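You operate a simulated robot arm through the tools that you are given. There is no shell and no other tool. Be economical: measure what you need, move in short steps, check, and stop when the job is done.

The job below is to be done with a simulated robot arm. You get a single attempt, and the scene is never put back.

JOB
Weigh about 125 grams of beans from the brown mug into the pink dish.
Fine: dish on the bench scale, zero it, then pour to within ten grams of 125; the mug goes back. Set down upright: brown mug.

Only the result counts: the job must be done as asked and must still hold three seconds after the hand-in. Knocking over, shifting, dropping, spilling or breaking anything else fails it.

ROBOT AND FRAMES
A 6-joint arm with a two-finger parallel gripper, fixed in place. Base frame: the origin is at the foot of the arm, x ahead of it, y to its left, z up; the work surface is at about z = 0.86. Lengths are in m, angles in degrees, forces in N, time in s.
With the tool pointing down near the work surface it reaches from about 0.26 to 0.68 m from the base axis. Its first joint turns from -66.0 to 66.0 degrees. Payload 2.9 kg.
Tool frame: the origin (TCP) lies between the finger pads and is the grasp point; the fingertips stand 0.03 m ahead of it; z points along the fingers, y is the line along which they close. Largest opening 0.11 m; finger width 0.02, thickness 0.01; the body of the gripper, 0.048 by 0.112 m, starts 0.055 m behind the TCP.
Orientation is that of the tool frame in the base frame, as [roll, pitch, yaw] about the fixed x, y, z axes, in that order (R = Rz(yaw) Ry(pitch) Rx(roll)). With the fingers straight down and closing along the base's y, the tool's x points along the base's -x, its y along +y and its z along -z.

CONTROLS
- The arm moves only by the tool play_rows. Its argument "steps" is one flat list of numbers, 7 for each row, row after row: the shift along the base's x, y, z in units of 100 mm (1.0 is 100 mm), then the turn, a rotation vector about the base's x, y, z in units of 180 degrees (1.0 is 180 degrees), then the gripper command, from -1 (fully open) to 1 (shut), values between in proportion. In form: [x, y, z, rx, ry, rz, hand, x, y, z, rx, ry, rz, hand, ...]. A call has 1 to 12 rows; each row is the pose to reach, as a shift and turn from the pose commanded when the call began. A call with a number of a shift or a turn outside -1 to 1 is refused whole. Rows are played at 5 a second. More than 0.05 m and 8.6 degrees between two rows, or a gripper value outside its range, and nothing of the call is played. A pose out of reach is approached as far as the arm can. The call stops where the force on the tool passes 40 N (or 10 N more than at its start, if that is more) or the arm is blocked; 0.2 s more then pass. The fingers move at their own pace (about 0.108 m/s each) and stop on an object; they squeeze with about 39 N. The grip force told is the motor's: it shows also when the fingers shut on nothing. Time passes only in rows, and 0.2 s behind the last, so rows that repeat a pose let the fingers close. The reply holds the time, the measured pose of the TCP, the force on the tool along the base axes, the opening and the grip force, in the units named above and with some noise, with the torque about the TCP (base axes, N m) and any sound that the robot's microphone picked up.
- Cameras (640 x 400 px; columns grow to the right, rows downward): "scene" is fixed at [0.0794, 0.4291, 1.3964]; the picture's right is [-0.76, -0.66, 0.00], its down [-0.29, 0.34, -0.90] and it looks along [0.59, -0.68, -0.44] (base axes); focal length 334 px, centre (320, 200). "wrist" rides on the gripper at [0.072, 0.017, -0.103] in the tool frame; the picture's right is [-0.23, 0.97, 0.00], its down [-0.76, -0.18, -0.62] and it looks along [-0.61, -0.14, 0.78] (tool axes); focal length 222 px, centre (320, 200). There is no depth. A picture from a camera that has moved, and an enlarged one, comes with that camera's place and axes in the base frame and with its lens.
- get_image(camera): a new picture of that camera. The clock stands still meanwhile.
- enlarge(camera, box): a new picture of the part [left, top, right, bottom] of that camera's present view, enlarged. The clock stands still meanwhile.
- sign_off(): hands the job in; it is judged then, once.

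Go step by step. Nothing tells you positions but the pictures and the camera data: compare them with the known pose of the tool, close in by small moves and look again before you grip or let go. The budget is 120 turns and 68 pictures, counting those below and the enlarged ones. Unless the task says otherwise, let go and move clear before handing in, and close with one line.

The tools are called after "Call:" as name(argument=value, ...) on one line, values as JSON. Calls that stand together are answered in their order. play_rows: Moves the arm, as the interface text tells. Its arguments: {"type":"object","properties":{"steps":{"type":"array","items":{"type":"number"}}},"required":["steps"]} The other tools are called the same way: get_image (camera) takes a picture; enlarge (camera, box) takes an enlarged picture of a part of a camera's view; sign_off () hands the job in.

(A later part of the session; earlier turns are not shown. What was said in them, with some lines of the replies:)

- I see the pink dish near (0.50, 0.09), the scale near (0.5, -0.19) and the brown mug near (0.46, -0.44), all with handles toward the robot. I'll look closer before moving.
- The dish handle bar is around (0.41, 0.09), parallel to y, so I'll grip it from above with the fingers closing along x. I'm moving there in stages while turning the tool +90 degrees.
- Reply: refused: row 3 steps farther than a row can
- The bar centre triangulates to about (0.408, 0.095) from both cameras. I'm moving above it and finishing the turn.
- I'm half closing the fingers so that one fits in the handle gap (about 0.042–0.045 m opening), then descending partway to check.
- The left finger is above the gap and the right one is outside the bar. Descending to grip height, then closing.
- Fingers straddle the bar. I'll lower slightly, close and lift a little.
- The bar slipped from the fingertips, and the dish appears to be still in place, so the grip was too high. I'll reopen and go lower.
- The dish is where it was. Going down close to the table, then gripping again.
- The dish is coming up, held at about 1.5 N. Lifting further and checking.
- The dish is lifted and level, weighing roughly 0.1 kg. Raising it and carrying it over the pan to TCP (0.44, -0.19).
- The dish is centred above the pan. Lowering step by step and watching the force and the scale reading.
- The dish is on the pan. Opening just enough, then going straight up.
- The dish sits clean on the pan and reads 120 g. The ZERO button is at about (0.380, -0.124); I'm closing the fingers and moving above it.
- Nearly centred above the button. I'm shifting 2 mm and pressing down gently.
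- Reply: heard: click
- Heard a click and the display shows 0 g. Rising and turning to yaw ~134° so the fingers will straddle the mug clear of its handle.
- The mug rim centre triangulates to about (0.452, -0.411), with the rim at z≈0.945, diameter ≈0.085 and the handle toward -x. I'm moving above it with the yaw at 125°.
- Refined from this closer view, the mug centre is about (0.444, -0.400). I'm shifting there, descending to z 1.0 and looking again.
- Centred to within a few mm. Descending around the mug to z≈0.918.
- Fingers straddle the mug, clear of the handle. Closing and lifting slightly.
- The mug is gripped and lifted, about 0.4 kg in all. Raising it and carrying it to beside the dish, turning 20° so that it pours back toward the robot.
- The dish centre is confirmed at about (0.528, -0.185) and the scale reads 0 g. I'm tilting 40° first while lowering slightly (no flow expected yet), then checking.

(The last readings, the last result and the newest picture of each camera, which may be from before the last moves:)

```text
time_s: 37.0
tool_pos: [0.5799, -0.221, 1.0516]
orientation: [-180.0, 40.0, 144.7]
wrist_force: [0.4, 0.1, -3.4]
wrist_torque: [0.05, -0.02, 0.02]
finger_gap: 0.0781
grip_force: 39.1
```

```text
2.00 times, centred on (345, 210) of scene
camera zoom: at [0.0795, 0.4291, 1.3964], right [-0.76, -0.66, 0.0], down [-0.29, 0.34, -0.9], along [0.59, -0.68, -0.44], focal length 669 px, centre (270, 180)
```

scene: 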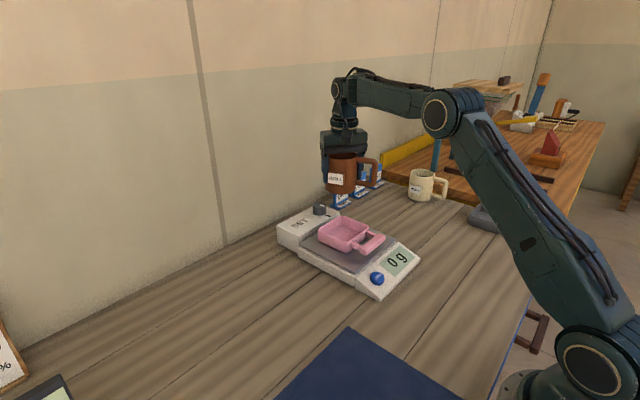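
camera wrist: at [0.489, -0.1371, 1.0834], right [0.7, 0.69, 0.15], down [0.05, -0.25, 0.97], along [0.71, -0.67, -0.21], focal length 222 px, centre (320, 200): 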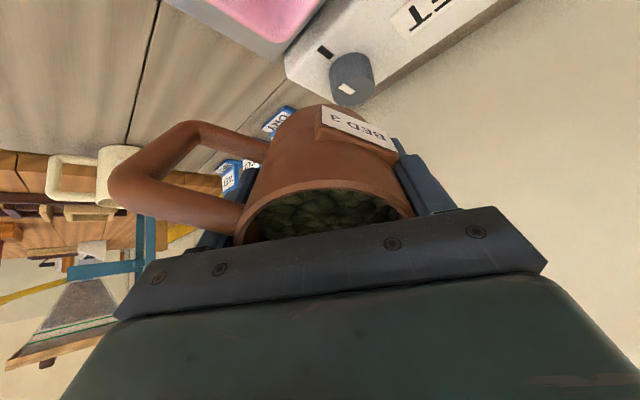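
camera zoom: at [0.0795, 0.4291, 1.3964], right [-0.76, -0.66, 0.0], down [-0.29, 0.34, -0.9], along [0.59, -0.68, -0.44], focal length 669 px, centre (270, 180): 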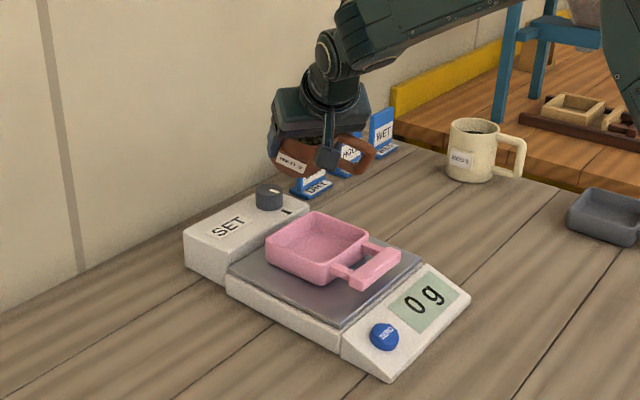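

No flow yet. Tilting to 60° and lowering 2 cm.

Call:
play_rows(steps=[0, 0, -0.05, -0.0213, -0.0302, 0, 1, 0, 0, -0.1, -0.0427, -0.0605, 0, 1, 0, 0, -0.2, -0.064, -0.0908, 0, 1, 0, 0, -0.2, -0.064, -0.0908, 0, 1])

Call:
enlarge(camera="scene", box=[260, 110, 430, 310])

```text
time_s: 38.0
tool_pos: [0.5804, -0.2213, 1.0305]
orientation: [180.0, 60.0, 144.7]
wrist_force: [-0.8, -0.8, -2.9]
wrist_torque: [0.04, -0.01, -0.01]
finger_gap: 0.0781
grip_force: 38.8
```

```text
2.00 times, centred on (345, 210) of scene
camera zoom: at [0.0795, 0.4291, 1.3964], right [-0.76, -0.66, 0.0], down [-0.29, 0.34, -0.9], along [0.59, -0.68, -0.44], focal length 669 px, centre (270, 180)
```

zoom: 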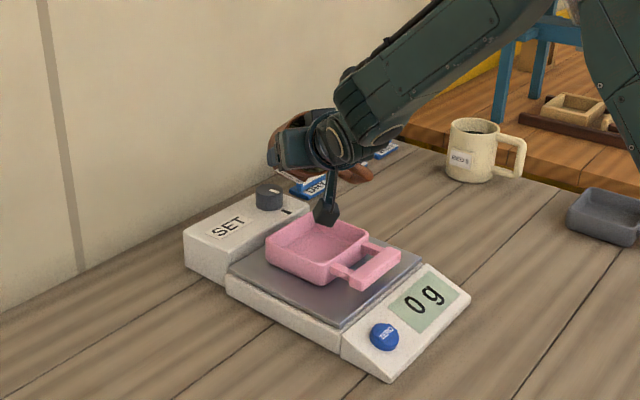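

Display is clear and still 0 g. Small tilt increments from here.

Call:
play_rows(steps=[0, 0, 0, -0.0096, -0.0136, 0, 1, 0, 0, 0, -0.0192, -0.0272, 0, 1, 0, 0, 0, -0.0256, -0.0363, 0, 1, 0, 0, 0, -0.0256, -0.0363, 0, 1, 0, 0, 0, -0.0256, -0.0363, 0, 1])

Call:
enlarge(camera="scene", box=[260, 110, 430, 310])

Call:
get_image(camera="wrist")

```text
time_s: 39.2
tool_pos: [0.578, -0.221, 1.0307]
orientation: [179.8, 67.9, 144.6]
wrist_force: [0.4, -0.3, -3.5]
wrist_torque: [0.06, 0.05, 0.02]
finger_gap: 0.0784
grip_force: 39.6
```

```text
2.00 times, centred on (345, 210) of scene
camera zoom: at [0.0795, 0.4291, 1.3964], right [-0.76, -0.66, 0.0], down [-0.29, 0.34, -0.9], along [0.59, -0.68, -0.44], focal length 669 px, centre (270, 180)
```

zoom: 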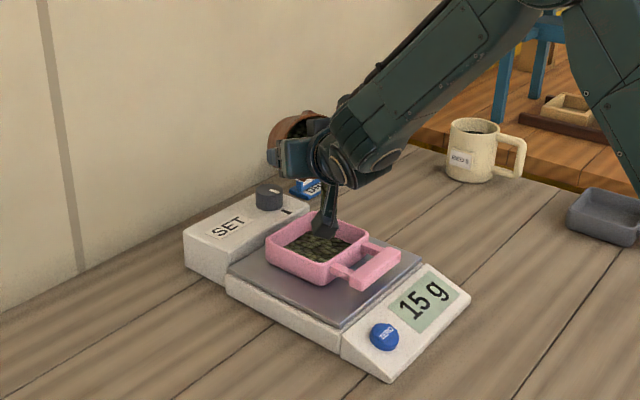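

```text
26 pictures are left
camera wrist: at [0.4878, -0.1369, 1.003], right [0.63, 0.75, 0.21], down [-0.34, 0.02, 0.94], along [0.7, -0.67, 0.27], focal length 222 px, centre (320, 200)
```

wrist: 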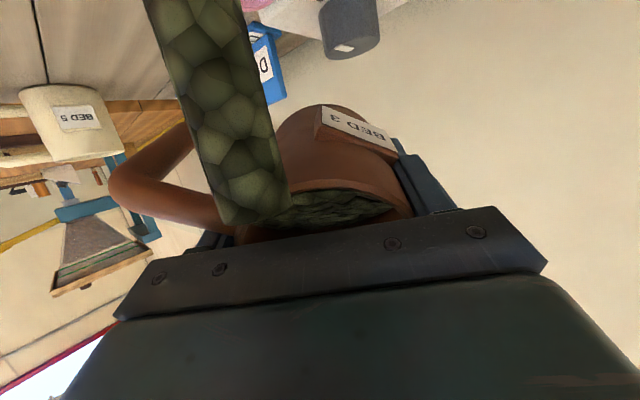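

Flow has started into the dish (15 g so far). Holding the tilt briefly and reading again.

Call:
play_rows(steps=[0, 0, 0, 0, 0, 0, 1])

Call:
enlarge(camera="scene", box=[260, 110, 430, 310])

```text
time_s: 39.6
tool_pos: [0.5787, -0.2215, 1.0305]
orientation: [179.8, 67.9, 144.6]
wrist_force: [0.7, -0.2, -3.4]
wrist_torque: [0.07, 0.02, 0.03]
finger_gap: 0.0781
grip_force: 38.7
```

```text
2.00 times, centred on (345, 210) of scene
camera zoom: at [0.0795, 0.4291, 1.3964], right [-0.76, -0.66, 0.0], down [-0.29, 0.34, -0.9], along [0.59, -0.68, -0.44], focal length 669 px, centre (270, 180)
```

zoom: 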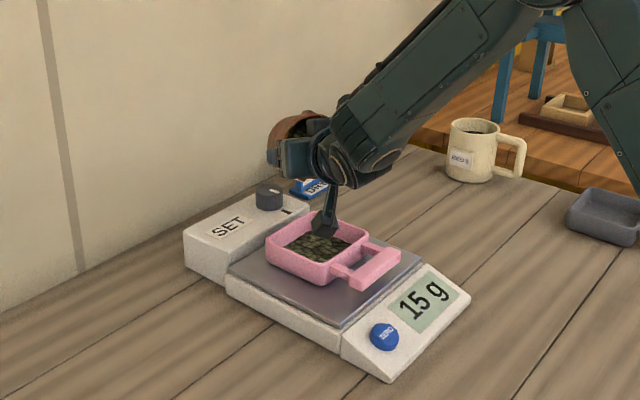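

Call:
play_rows(steps=[0, 0, 0, 0, 0, 0, 1])

Call:
enlarge(camera="scene", box=[260, 110, 430, 310])

```text
time_s: 40.0
tool_pos: [0.5789, -0.2219, 1.0313]
orientation: [179.7, 67.9, 144.6]
wrist_force: [0.3, -0.2, -3.9]
wrist_torque: [0.07, 0.04, 0.0]
finger_gap: 0.0786
grip_force: 39.1
```

```text
2.00 times, centred on (345, 210) of scene
camera zoom: at [0.0795, 0.4291, 1.3964], right [-0.76, -0.66, 0.0], down [-0.29, 0.34, -0.9], along [0.59, -0.68, -0.44], focal length 669 px, centre (270, 180)
```

zoom: 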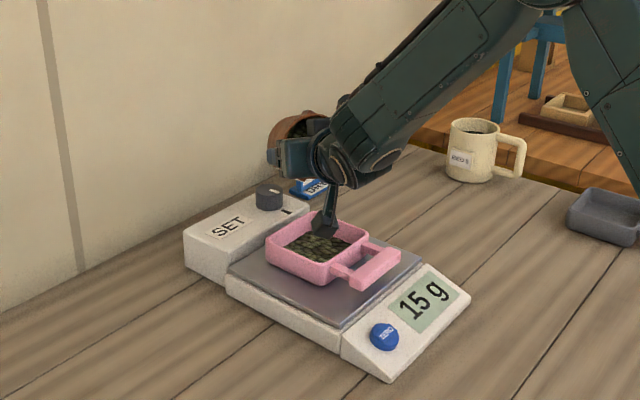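

Flow stops by itself at each tilt, so dosing by tilt is controllable. Adding 4° more.

Call:
play_rows(steps=[0, 0, 0, -0.0064, -0.0091, 0, 1, 0, 0, 0, -0.0128, -0.0182, 0, 1, 0, 0, 0, -0.0128, -0.0182, 0, 1, 0, 0, 0, -0.0128, -0.0182, 0, 1, 0, 0, 0, -0.0128, -0.0182, 0, 1])

Call:
enlarge(camera="scene", box=[260, 110, 430, 310])

```text
time_s: 41.2
tool_pos: [0.5777, -0.2213, 1.0311]
orientation: [179.7, 71.9, 144.5]
wrist_force: [0.6, 0.2, -3.1]
wrist_torque: [0.06, 0.01, -0.01]
finger_gap: 0.0781
grip_force: 39.3
```

```text
2.00 times, centred on (345, 210) of scene
camera zoom: at [0.0795, 0.4291, 1.3964], right [-0.76, -0.66, 0.0], down [-0.29, 0.34, -0.9], along [0.59, -0.68, -0.44], focal length 669 px, centre (270, 180)
```

zoom: 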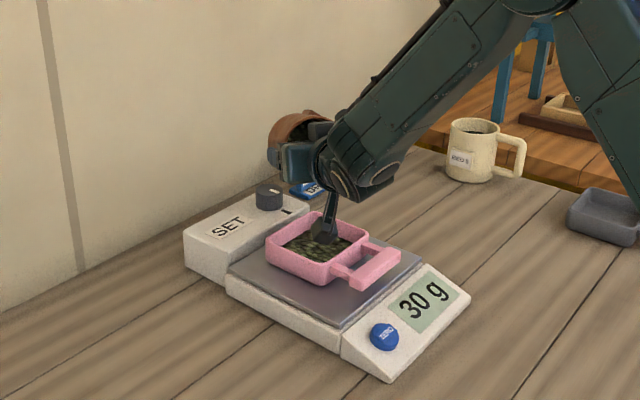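

30 g at 72°. Continuing with +6° while raising 1 cm to keep the camera housing clear of the dish.

Call:
play_rows(steps=[0, 0, 0.05, -0.0064, -0.0091, 0, 1, 0, 0, 0.1, -0.0128, -0.0182, 0, 1, 0, 0, 0.1, -0.0192, -0.0272, 0, 1, 0, 0, 0.1, -0.0192, -0.0272, 0, 1, 0, 0, 0.1, -0.0192, -0.0272, 0, 1, 0, 0, 0.1, -0.0192, -0.0272, 0, 1])

Call:
enlarge(camera="scene", box=[260, 110, 430, 310])

```text
time_s: 42.6
tool_pos: [0.5781, -0.2209, 1.0412]
orientation: [179.6, 77.9, 144.4]
wrist_force: [0.4, -0.3, -3.2]
wrist_torque: [0.03, 0.0, 0.0]
finger_gap: 0.0783
grip_force: 39.0
```

```text
2.00 times, centred on (345, 210) of scene
camera zoom: at [0.0795, 0.4291, 1.3964], right [-0.76, -0.66, 0.0], down [-0.29, 0.34, -0.9], along [0.59, -0.68, -0.44], focal length 669 px, centre (270, 180)
```

zoom: 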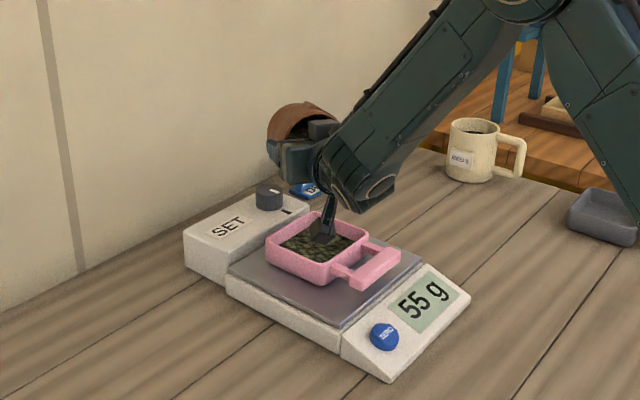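

55 g at 78°. Another +8°, raising 1 cm.

Call:
play_rows(steps=[-0.01, 0.005, 0.05, -0.0064, -0.0091, 0, 1, -0.02, 0.01, 0.1, -0.0128, -0.0182, 0, 1, -0.02, 0.01, 0.1, -0.0192, -0.0272, 0, 1, -0.03, 0.02, 0.1, -0.0256, -0.0363, 0, 1, -0.03, 0.02, 0.1, -0.0256, -0.0363, 0, 1, -0.03, 0.02, 0.1, -0.0256, -0.0363, 0, 1, -0.03, 0.02, 0.1, -0.0256, -0.0363, 0, 1])

Call:
enlarge(camera="scene", box=[260, 110, 430, 310])

```text
time_s: 44.2
tool_pos: [0.5759, -0.2184, 1.0518]
orientation: [178.9, 86.0, 143.7]
wrist_force: [0.7, -0.7, -1.9]
wrist_torque: [0.04, 0.04, -0.01]
finger_gap: 0.0779
grip_force: 38.8
```

```text
2.00 times, centred on (345, 210) of scene
camera zoom: at [0.0795, 0.4291, 1.3964], right [-0.76, -0.66, 0.0], down [-0.29, 0.34, -0.9], along [0.59, -0.68, -0.44], focal length 669 px, centre (270, 180)
```

zoom: 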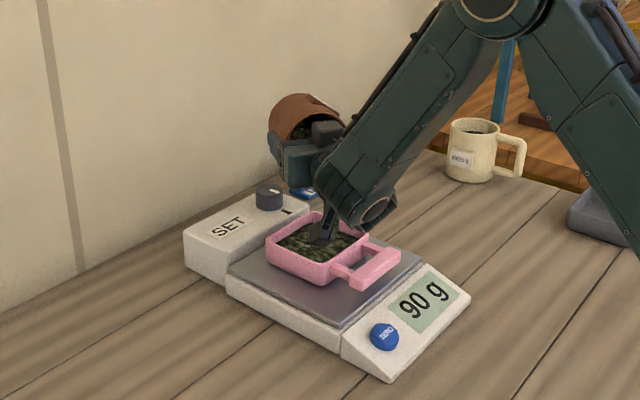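

90 g at 86°. Adding +6° and raising 1.5 cm.

Call:
play_rows(steps=[-0.01, 0.01, 0.08, -0.0064, -0.0091, 0, 1, -0.02, 0.02, 0.15, -0.0128, -0.0182, 0, 1, -0.03, 0.02, 0.15, -0.0192, -0.0272, 0, 1, -0.03, 0.02, 0.15, -0.0192, -0.0272, 0, 1, -0.03, 0.02, 0.15, -0.0192, -0.0272, 0, 1, -0.03, 0.02, 0.15, -0.0192, -0.0272, 0, 1])

Call:
enlarge(camera="scene", box=[260, 110, 430, 310])

```text
time_s: 45.6
tool_pos: [0.5725, -0.2161, 1.0676]
orientation: [2.4, 88.1, -32.8]
wrist_force: [0.0, -0.6, -2.4]
wrist_torque: [0.02, 0.02, -0.02]
finger_gap: 0.0779
grip_force: 38.6
```

```text
2.00 times, centred on (345, 210) of scene
camera zoom: at [0.0795, 0.4291, 1.3964], right [-0.76, -0.66, 0.0], down [-0.29, 0.34, -0.9], along [0.59, -0.68, -0.44], focal length 669 px, centre (270, 180)
```

zoom: 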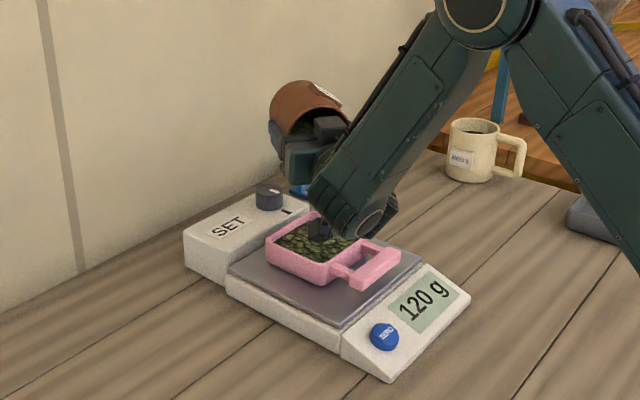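

The reading is 120 g, within tolerance. Untilting the mug back upright while rising.

Call:
play_rows(steps=[0, 0, 0.05, 0.0245, 0.0348, 0, 1, 0, 0, 0.1, 0.049, 0.0696, 0, 1, 0, 0, 0.15, 0.0735, 0.1044, 0, 1, 0, 0, 0.2, 0.098, 0.1392, 0, 1, 0, 0, 0.25, 0.1225, 0.174, 0, 1, 0, 0, 0.3, 0.147, 0.2088, 0, 1, 0, 0, 0.3, 0.1715, 0.2436, 0, 1, 0, 0, 0.3, 0.196, 0.2784, 0, 1, 0, 0, 0.3, 0.2205, 0.3132, 0, 1, 0, 0, 0.3, 0.245, 0.348, 0, 1, 0, 0, 0.3, 0.2695, 0.3828, 0, 1, 0, 0, 0.3, 0.294, 0.4176, 0, 1])

Call:
get_image(camera="scene")

Call:
get_image(camera="wrist")

```text
time_s: 48.2
tool_pos: [0.5723, -0.2153, 1.096]
orientation: [-179.9, -0.1, 144.8]
wrist_force: [0.1, 1.1, -3.0]
wrist_torque: [0.0, -0.01, -0.01]
finger_gap: 0.0778
grip_force: 38.7
```

```text
19 pictures are left
```

scene: 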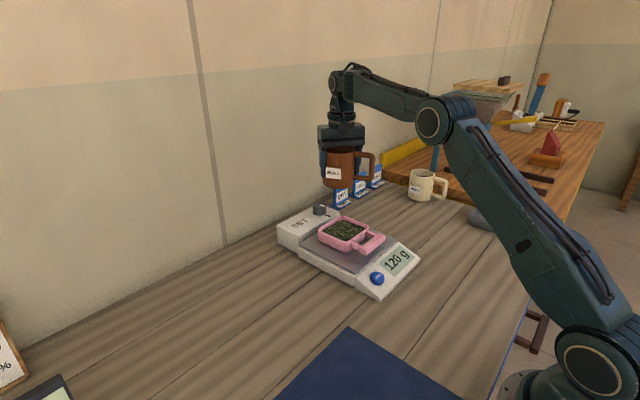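

```text
18 pictures are left
camera wrist: at [0.5229, -0.1615, 1.1993], right [0.75, 0.66, 0.0], down [0.52, -0.58, 0.62], along [0.41, -0.47, -0.78], focal length 222 px, centre (320, 200)
```

wrist: 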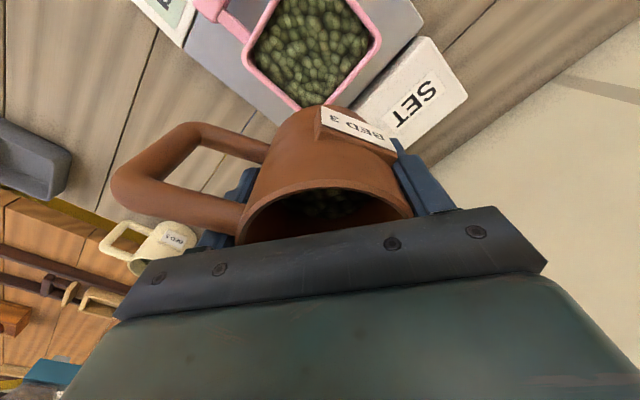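

120 g holds, nothing spilled, and the mug is upright in the grip. Carrying it back to its original spot.

Call:
play_rows(steps=[-0.13, -0.18, 0, 0, 0, -0.011, 1, -0.26, -0.36, 0, 0, 0, -0.022, 1, -0.39, -0.54, 0, 0, 0, -0.033, 1, -0.52, -0.72, 0, 0, 0, -0.044, 1, -0.645, -0.91, 0, 0, 0, -0.055, 1])

Call:
play_rows(steps=[-0.13, -0.18, -0.1, 0, 0, -0.011, 1, -0.26, -0.36, -0.2, 0, 0, -0.022, 1, -0.39, -0.54, -0.3, 0, 0, -0.033, 1, -0.52, -0.72, -0.4, 0, 0, -0.044, 1, -0.645, -0.91, -0.5, 0, 0, -0.055, 1, -0.645, -0.91, -0.8, 0, 0, -0.055, 1, -0.645, -0.91, -1, 0, 0, -0.055, 1])

Call:
play_rows(steps=[0, 0, -0.2, 0, 0, 0, 1, 0, 0, -0.4, 0, 0, 0, 1, 0, 0, -0.6, 0, 0, 0, 1, 0, 0, -0.7, 0, 0, 0, 1])

Call:
enlarge(camera="scene", box=[350, 100, 490, 250])

```text
time_s: 49.4
tool_pos: [0.5079, -0.3082, 1.0968]
orientation: [-180.0, 0.0, 134.8]
wrist_force: [0.1, -0.7, -1.9]
wrist_torque: [0.01, 0.0, -0.01]
finger_gap: 0.0778
grip_force: 38.8
```

```text
time_s: 51.0
tool_pos: [0.4459, -0.3995, 0.9963]
orientation: [179.9, 0.1, 125.0]
wrist_force: [0.0, 1.1, -2.4]
wrist_torque: [0.05, -0.01, -0.01]
finger_gap: 0.0777
grip_force: 39.2
```

```text
time_s: 52.0
tool_pos: [0.4444, -0.3988, 0.926]
orientation: [-180.0, 0.0, 125.1]
wrist_force: [0.1, -0.2, -2.3]
wrist_torque: [0.04, 0.0, 0.03]
finger_gap: 0.0778
grip_force: 39.3
```

```text
2.67 times, centred on (420, 175) of scene
camera zoom: at [0.0795, 0.4291, 1.3964], right [-0.76, -0.66, 0.0], down [-0.29, 0.34, -0.9], along [0.59, -0.68, -0.44], focal length 892 px, centre (53, 267)
```

zoom: 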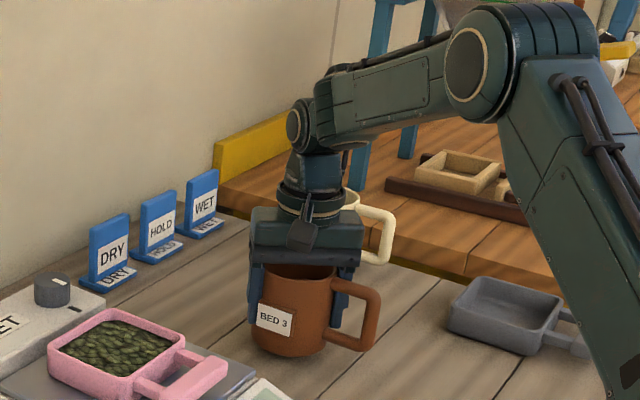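

Just above the table now. Lowering in small steps to contact.

Call:
play_rows(steps=[0, 0, -0.04, 0, 0, 0, 1, 0, 0, -0.08, 0, 0, 0, 1, 0, 0, -0.115, 0, 0, 0, 1])

```text
time_s: 52.8
tool_pos: [0.4425, -0.4004, 0.9168]
orientation: [179.9, 0.0, 125.0]
wrist_force: [-0.5, 1.9, 5.6]
wrist_torque: [0.36, 0.07, 0.02]
finger_gap: 0.0776
grip_force: 39.1
```

Contact made. I'm opening the fingers slowly.

Call:
play_rows(steps=[0, 0, 0, 0, 0, 0, -0.45, 0, 0, 0, 0, 0, 0, -0.55, 0, 0, 0, 0, 0, 0, -0.8, 0, 0, 0, 0, 0, 0, -1, 0, 0, 0, 0, 0, 0, -1])

Call:
enlarge(camera="scene", box=[350, 100, 490, 250])

Call:
get_image(camera="wrist")

```text
time_s: 54.0
tool_pos: [0.4443, -0.3998, 0.915]
orientation: [-180.0, 0.1, 125.0]
wrist_force: [-0.5, 0.8, 0.1]
wrist_torque: [0.01, -0.02, 0.01]
finger_gap: 0.1101
grip_force: 0.0
```

```text
2.67 times, centred on (420, 175) of scene
camera zoom: at [0.0794, 0.4291, 1.3964], right [-0.76, -0.66, 0.0], down [-0.29, 0.34, -0.9], along [0.59, -0.68, -0.44], focal length 892 px, centre (53, 267)
```

zoom: 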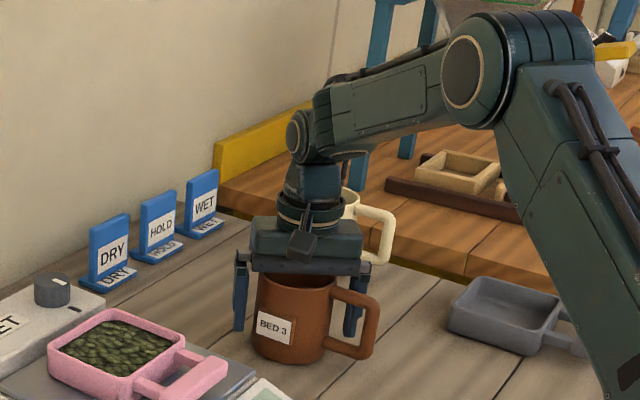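

```text
15 pictures are left
camera wrist: at [0.416, -0.3308, 1.0185], right [0.93, 0.37, 0.0], down [0.29, -0.73, 0.62], along [0.23, -0.58, -0.78], focal length 222 px, centre (320, 200)
```

wrist: 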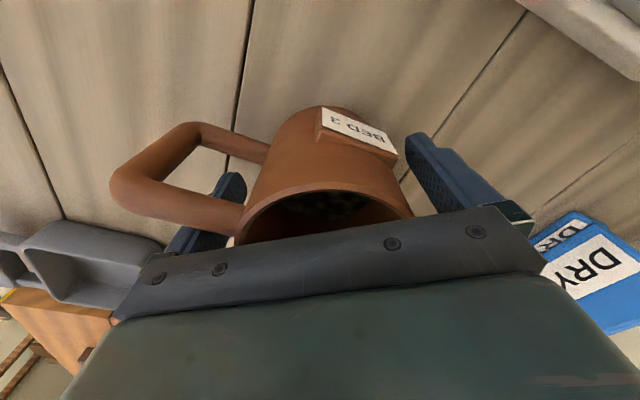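

The mug stands upright in its old place, free of the fingers. Raising straight up, well clear.

Call:
play_rows(steps=[0, 0, 0.2, 0, 0, 0, -1, 0, 0, 0.4, 0, 0, 0, -1, 0, 0, 0.6, 0, 0, 0, -1, 0, 0, 0.8, 0, 0, 0, -1, 0, 0, 1, 0, 0, 0, -1])

Call:
play_rows(steps=[-0.1, 0.1, 0.3, 0, 0, 0, -1, -0.2, 0.2, 0.6, 0, 0, 0, -1, -0.3, 0.3, 0.9, 0, 0, 0, -1])

Call:
enlarge(camera="scene", box=[260, 130, 470, 310])

Call:
get_image(camera="wrist")

```text
time_s: 55.2
tool_pos: [0.4445, -0.399, 1.0165]
orientation: [-179.9, -0.1, 124.9]
wrist_force: [-0.3, -0.3, 0.0]
wrist_torque: [-0.03, -0.01, 0.02]
finger_gap: 0.1099
grip_force: 0.0
```

```text
time_s: 56.0
tool_pos: [0.4145, -0.3695, 1.1025]
orientation: [-180.0, -0.1, 125.0]
wrist_force: [0.0, 1.1, 0.2]
wrist_torque: [0.0, 0.0, 0.0]
finger_gap: 0.1099
grip_force: 0.0
```

```text
2.22 times, centred on (365, 220) of scene
camera zoom: at [0.0794, 0.4291, 1.3964], right [-0.76, -0.66, 0.0], down [-0.29, 0.34, -0.9], along [0.59, -0.68, -0.44], focal length 743 px, centre (220, 156)
```

zoom: 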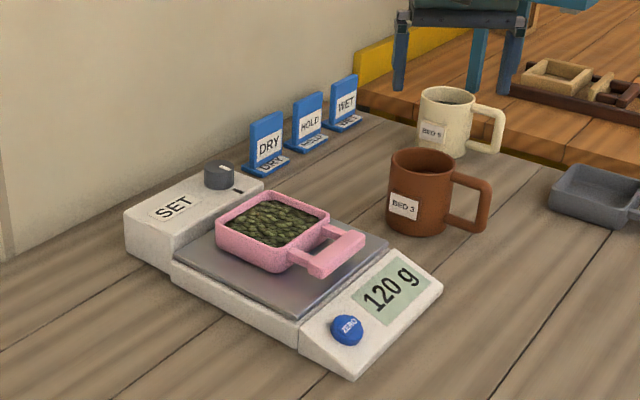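

```text
13 pictures are left
camera wrist: at [0.3864, -0.3014, 1.2059], right [0.93, 0.37, 0.0], down [0.29, -0.73, 0.62], along [0.23, -0.58, -0.78], focal length 222 px, centre (320, 200)
```

wrist: 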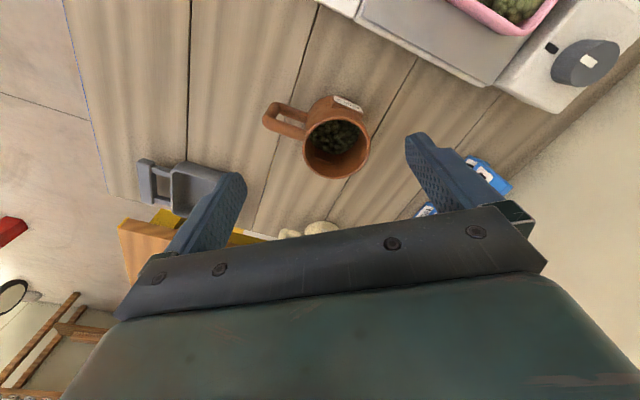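

The dish is on the scale reading 120 g, the mug is upright at its original spot, nothing is spilled and the arm is clear. Handing in.

Call:
sign_off()

```text
The job is handed in.
```

The scale, zeroed with the pink dish on it, reads 120 g of beans (within 10 g of 125), and the brown mug is back in its place, upright.
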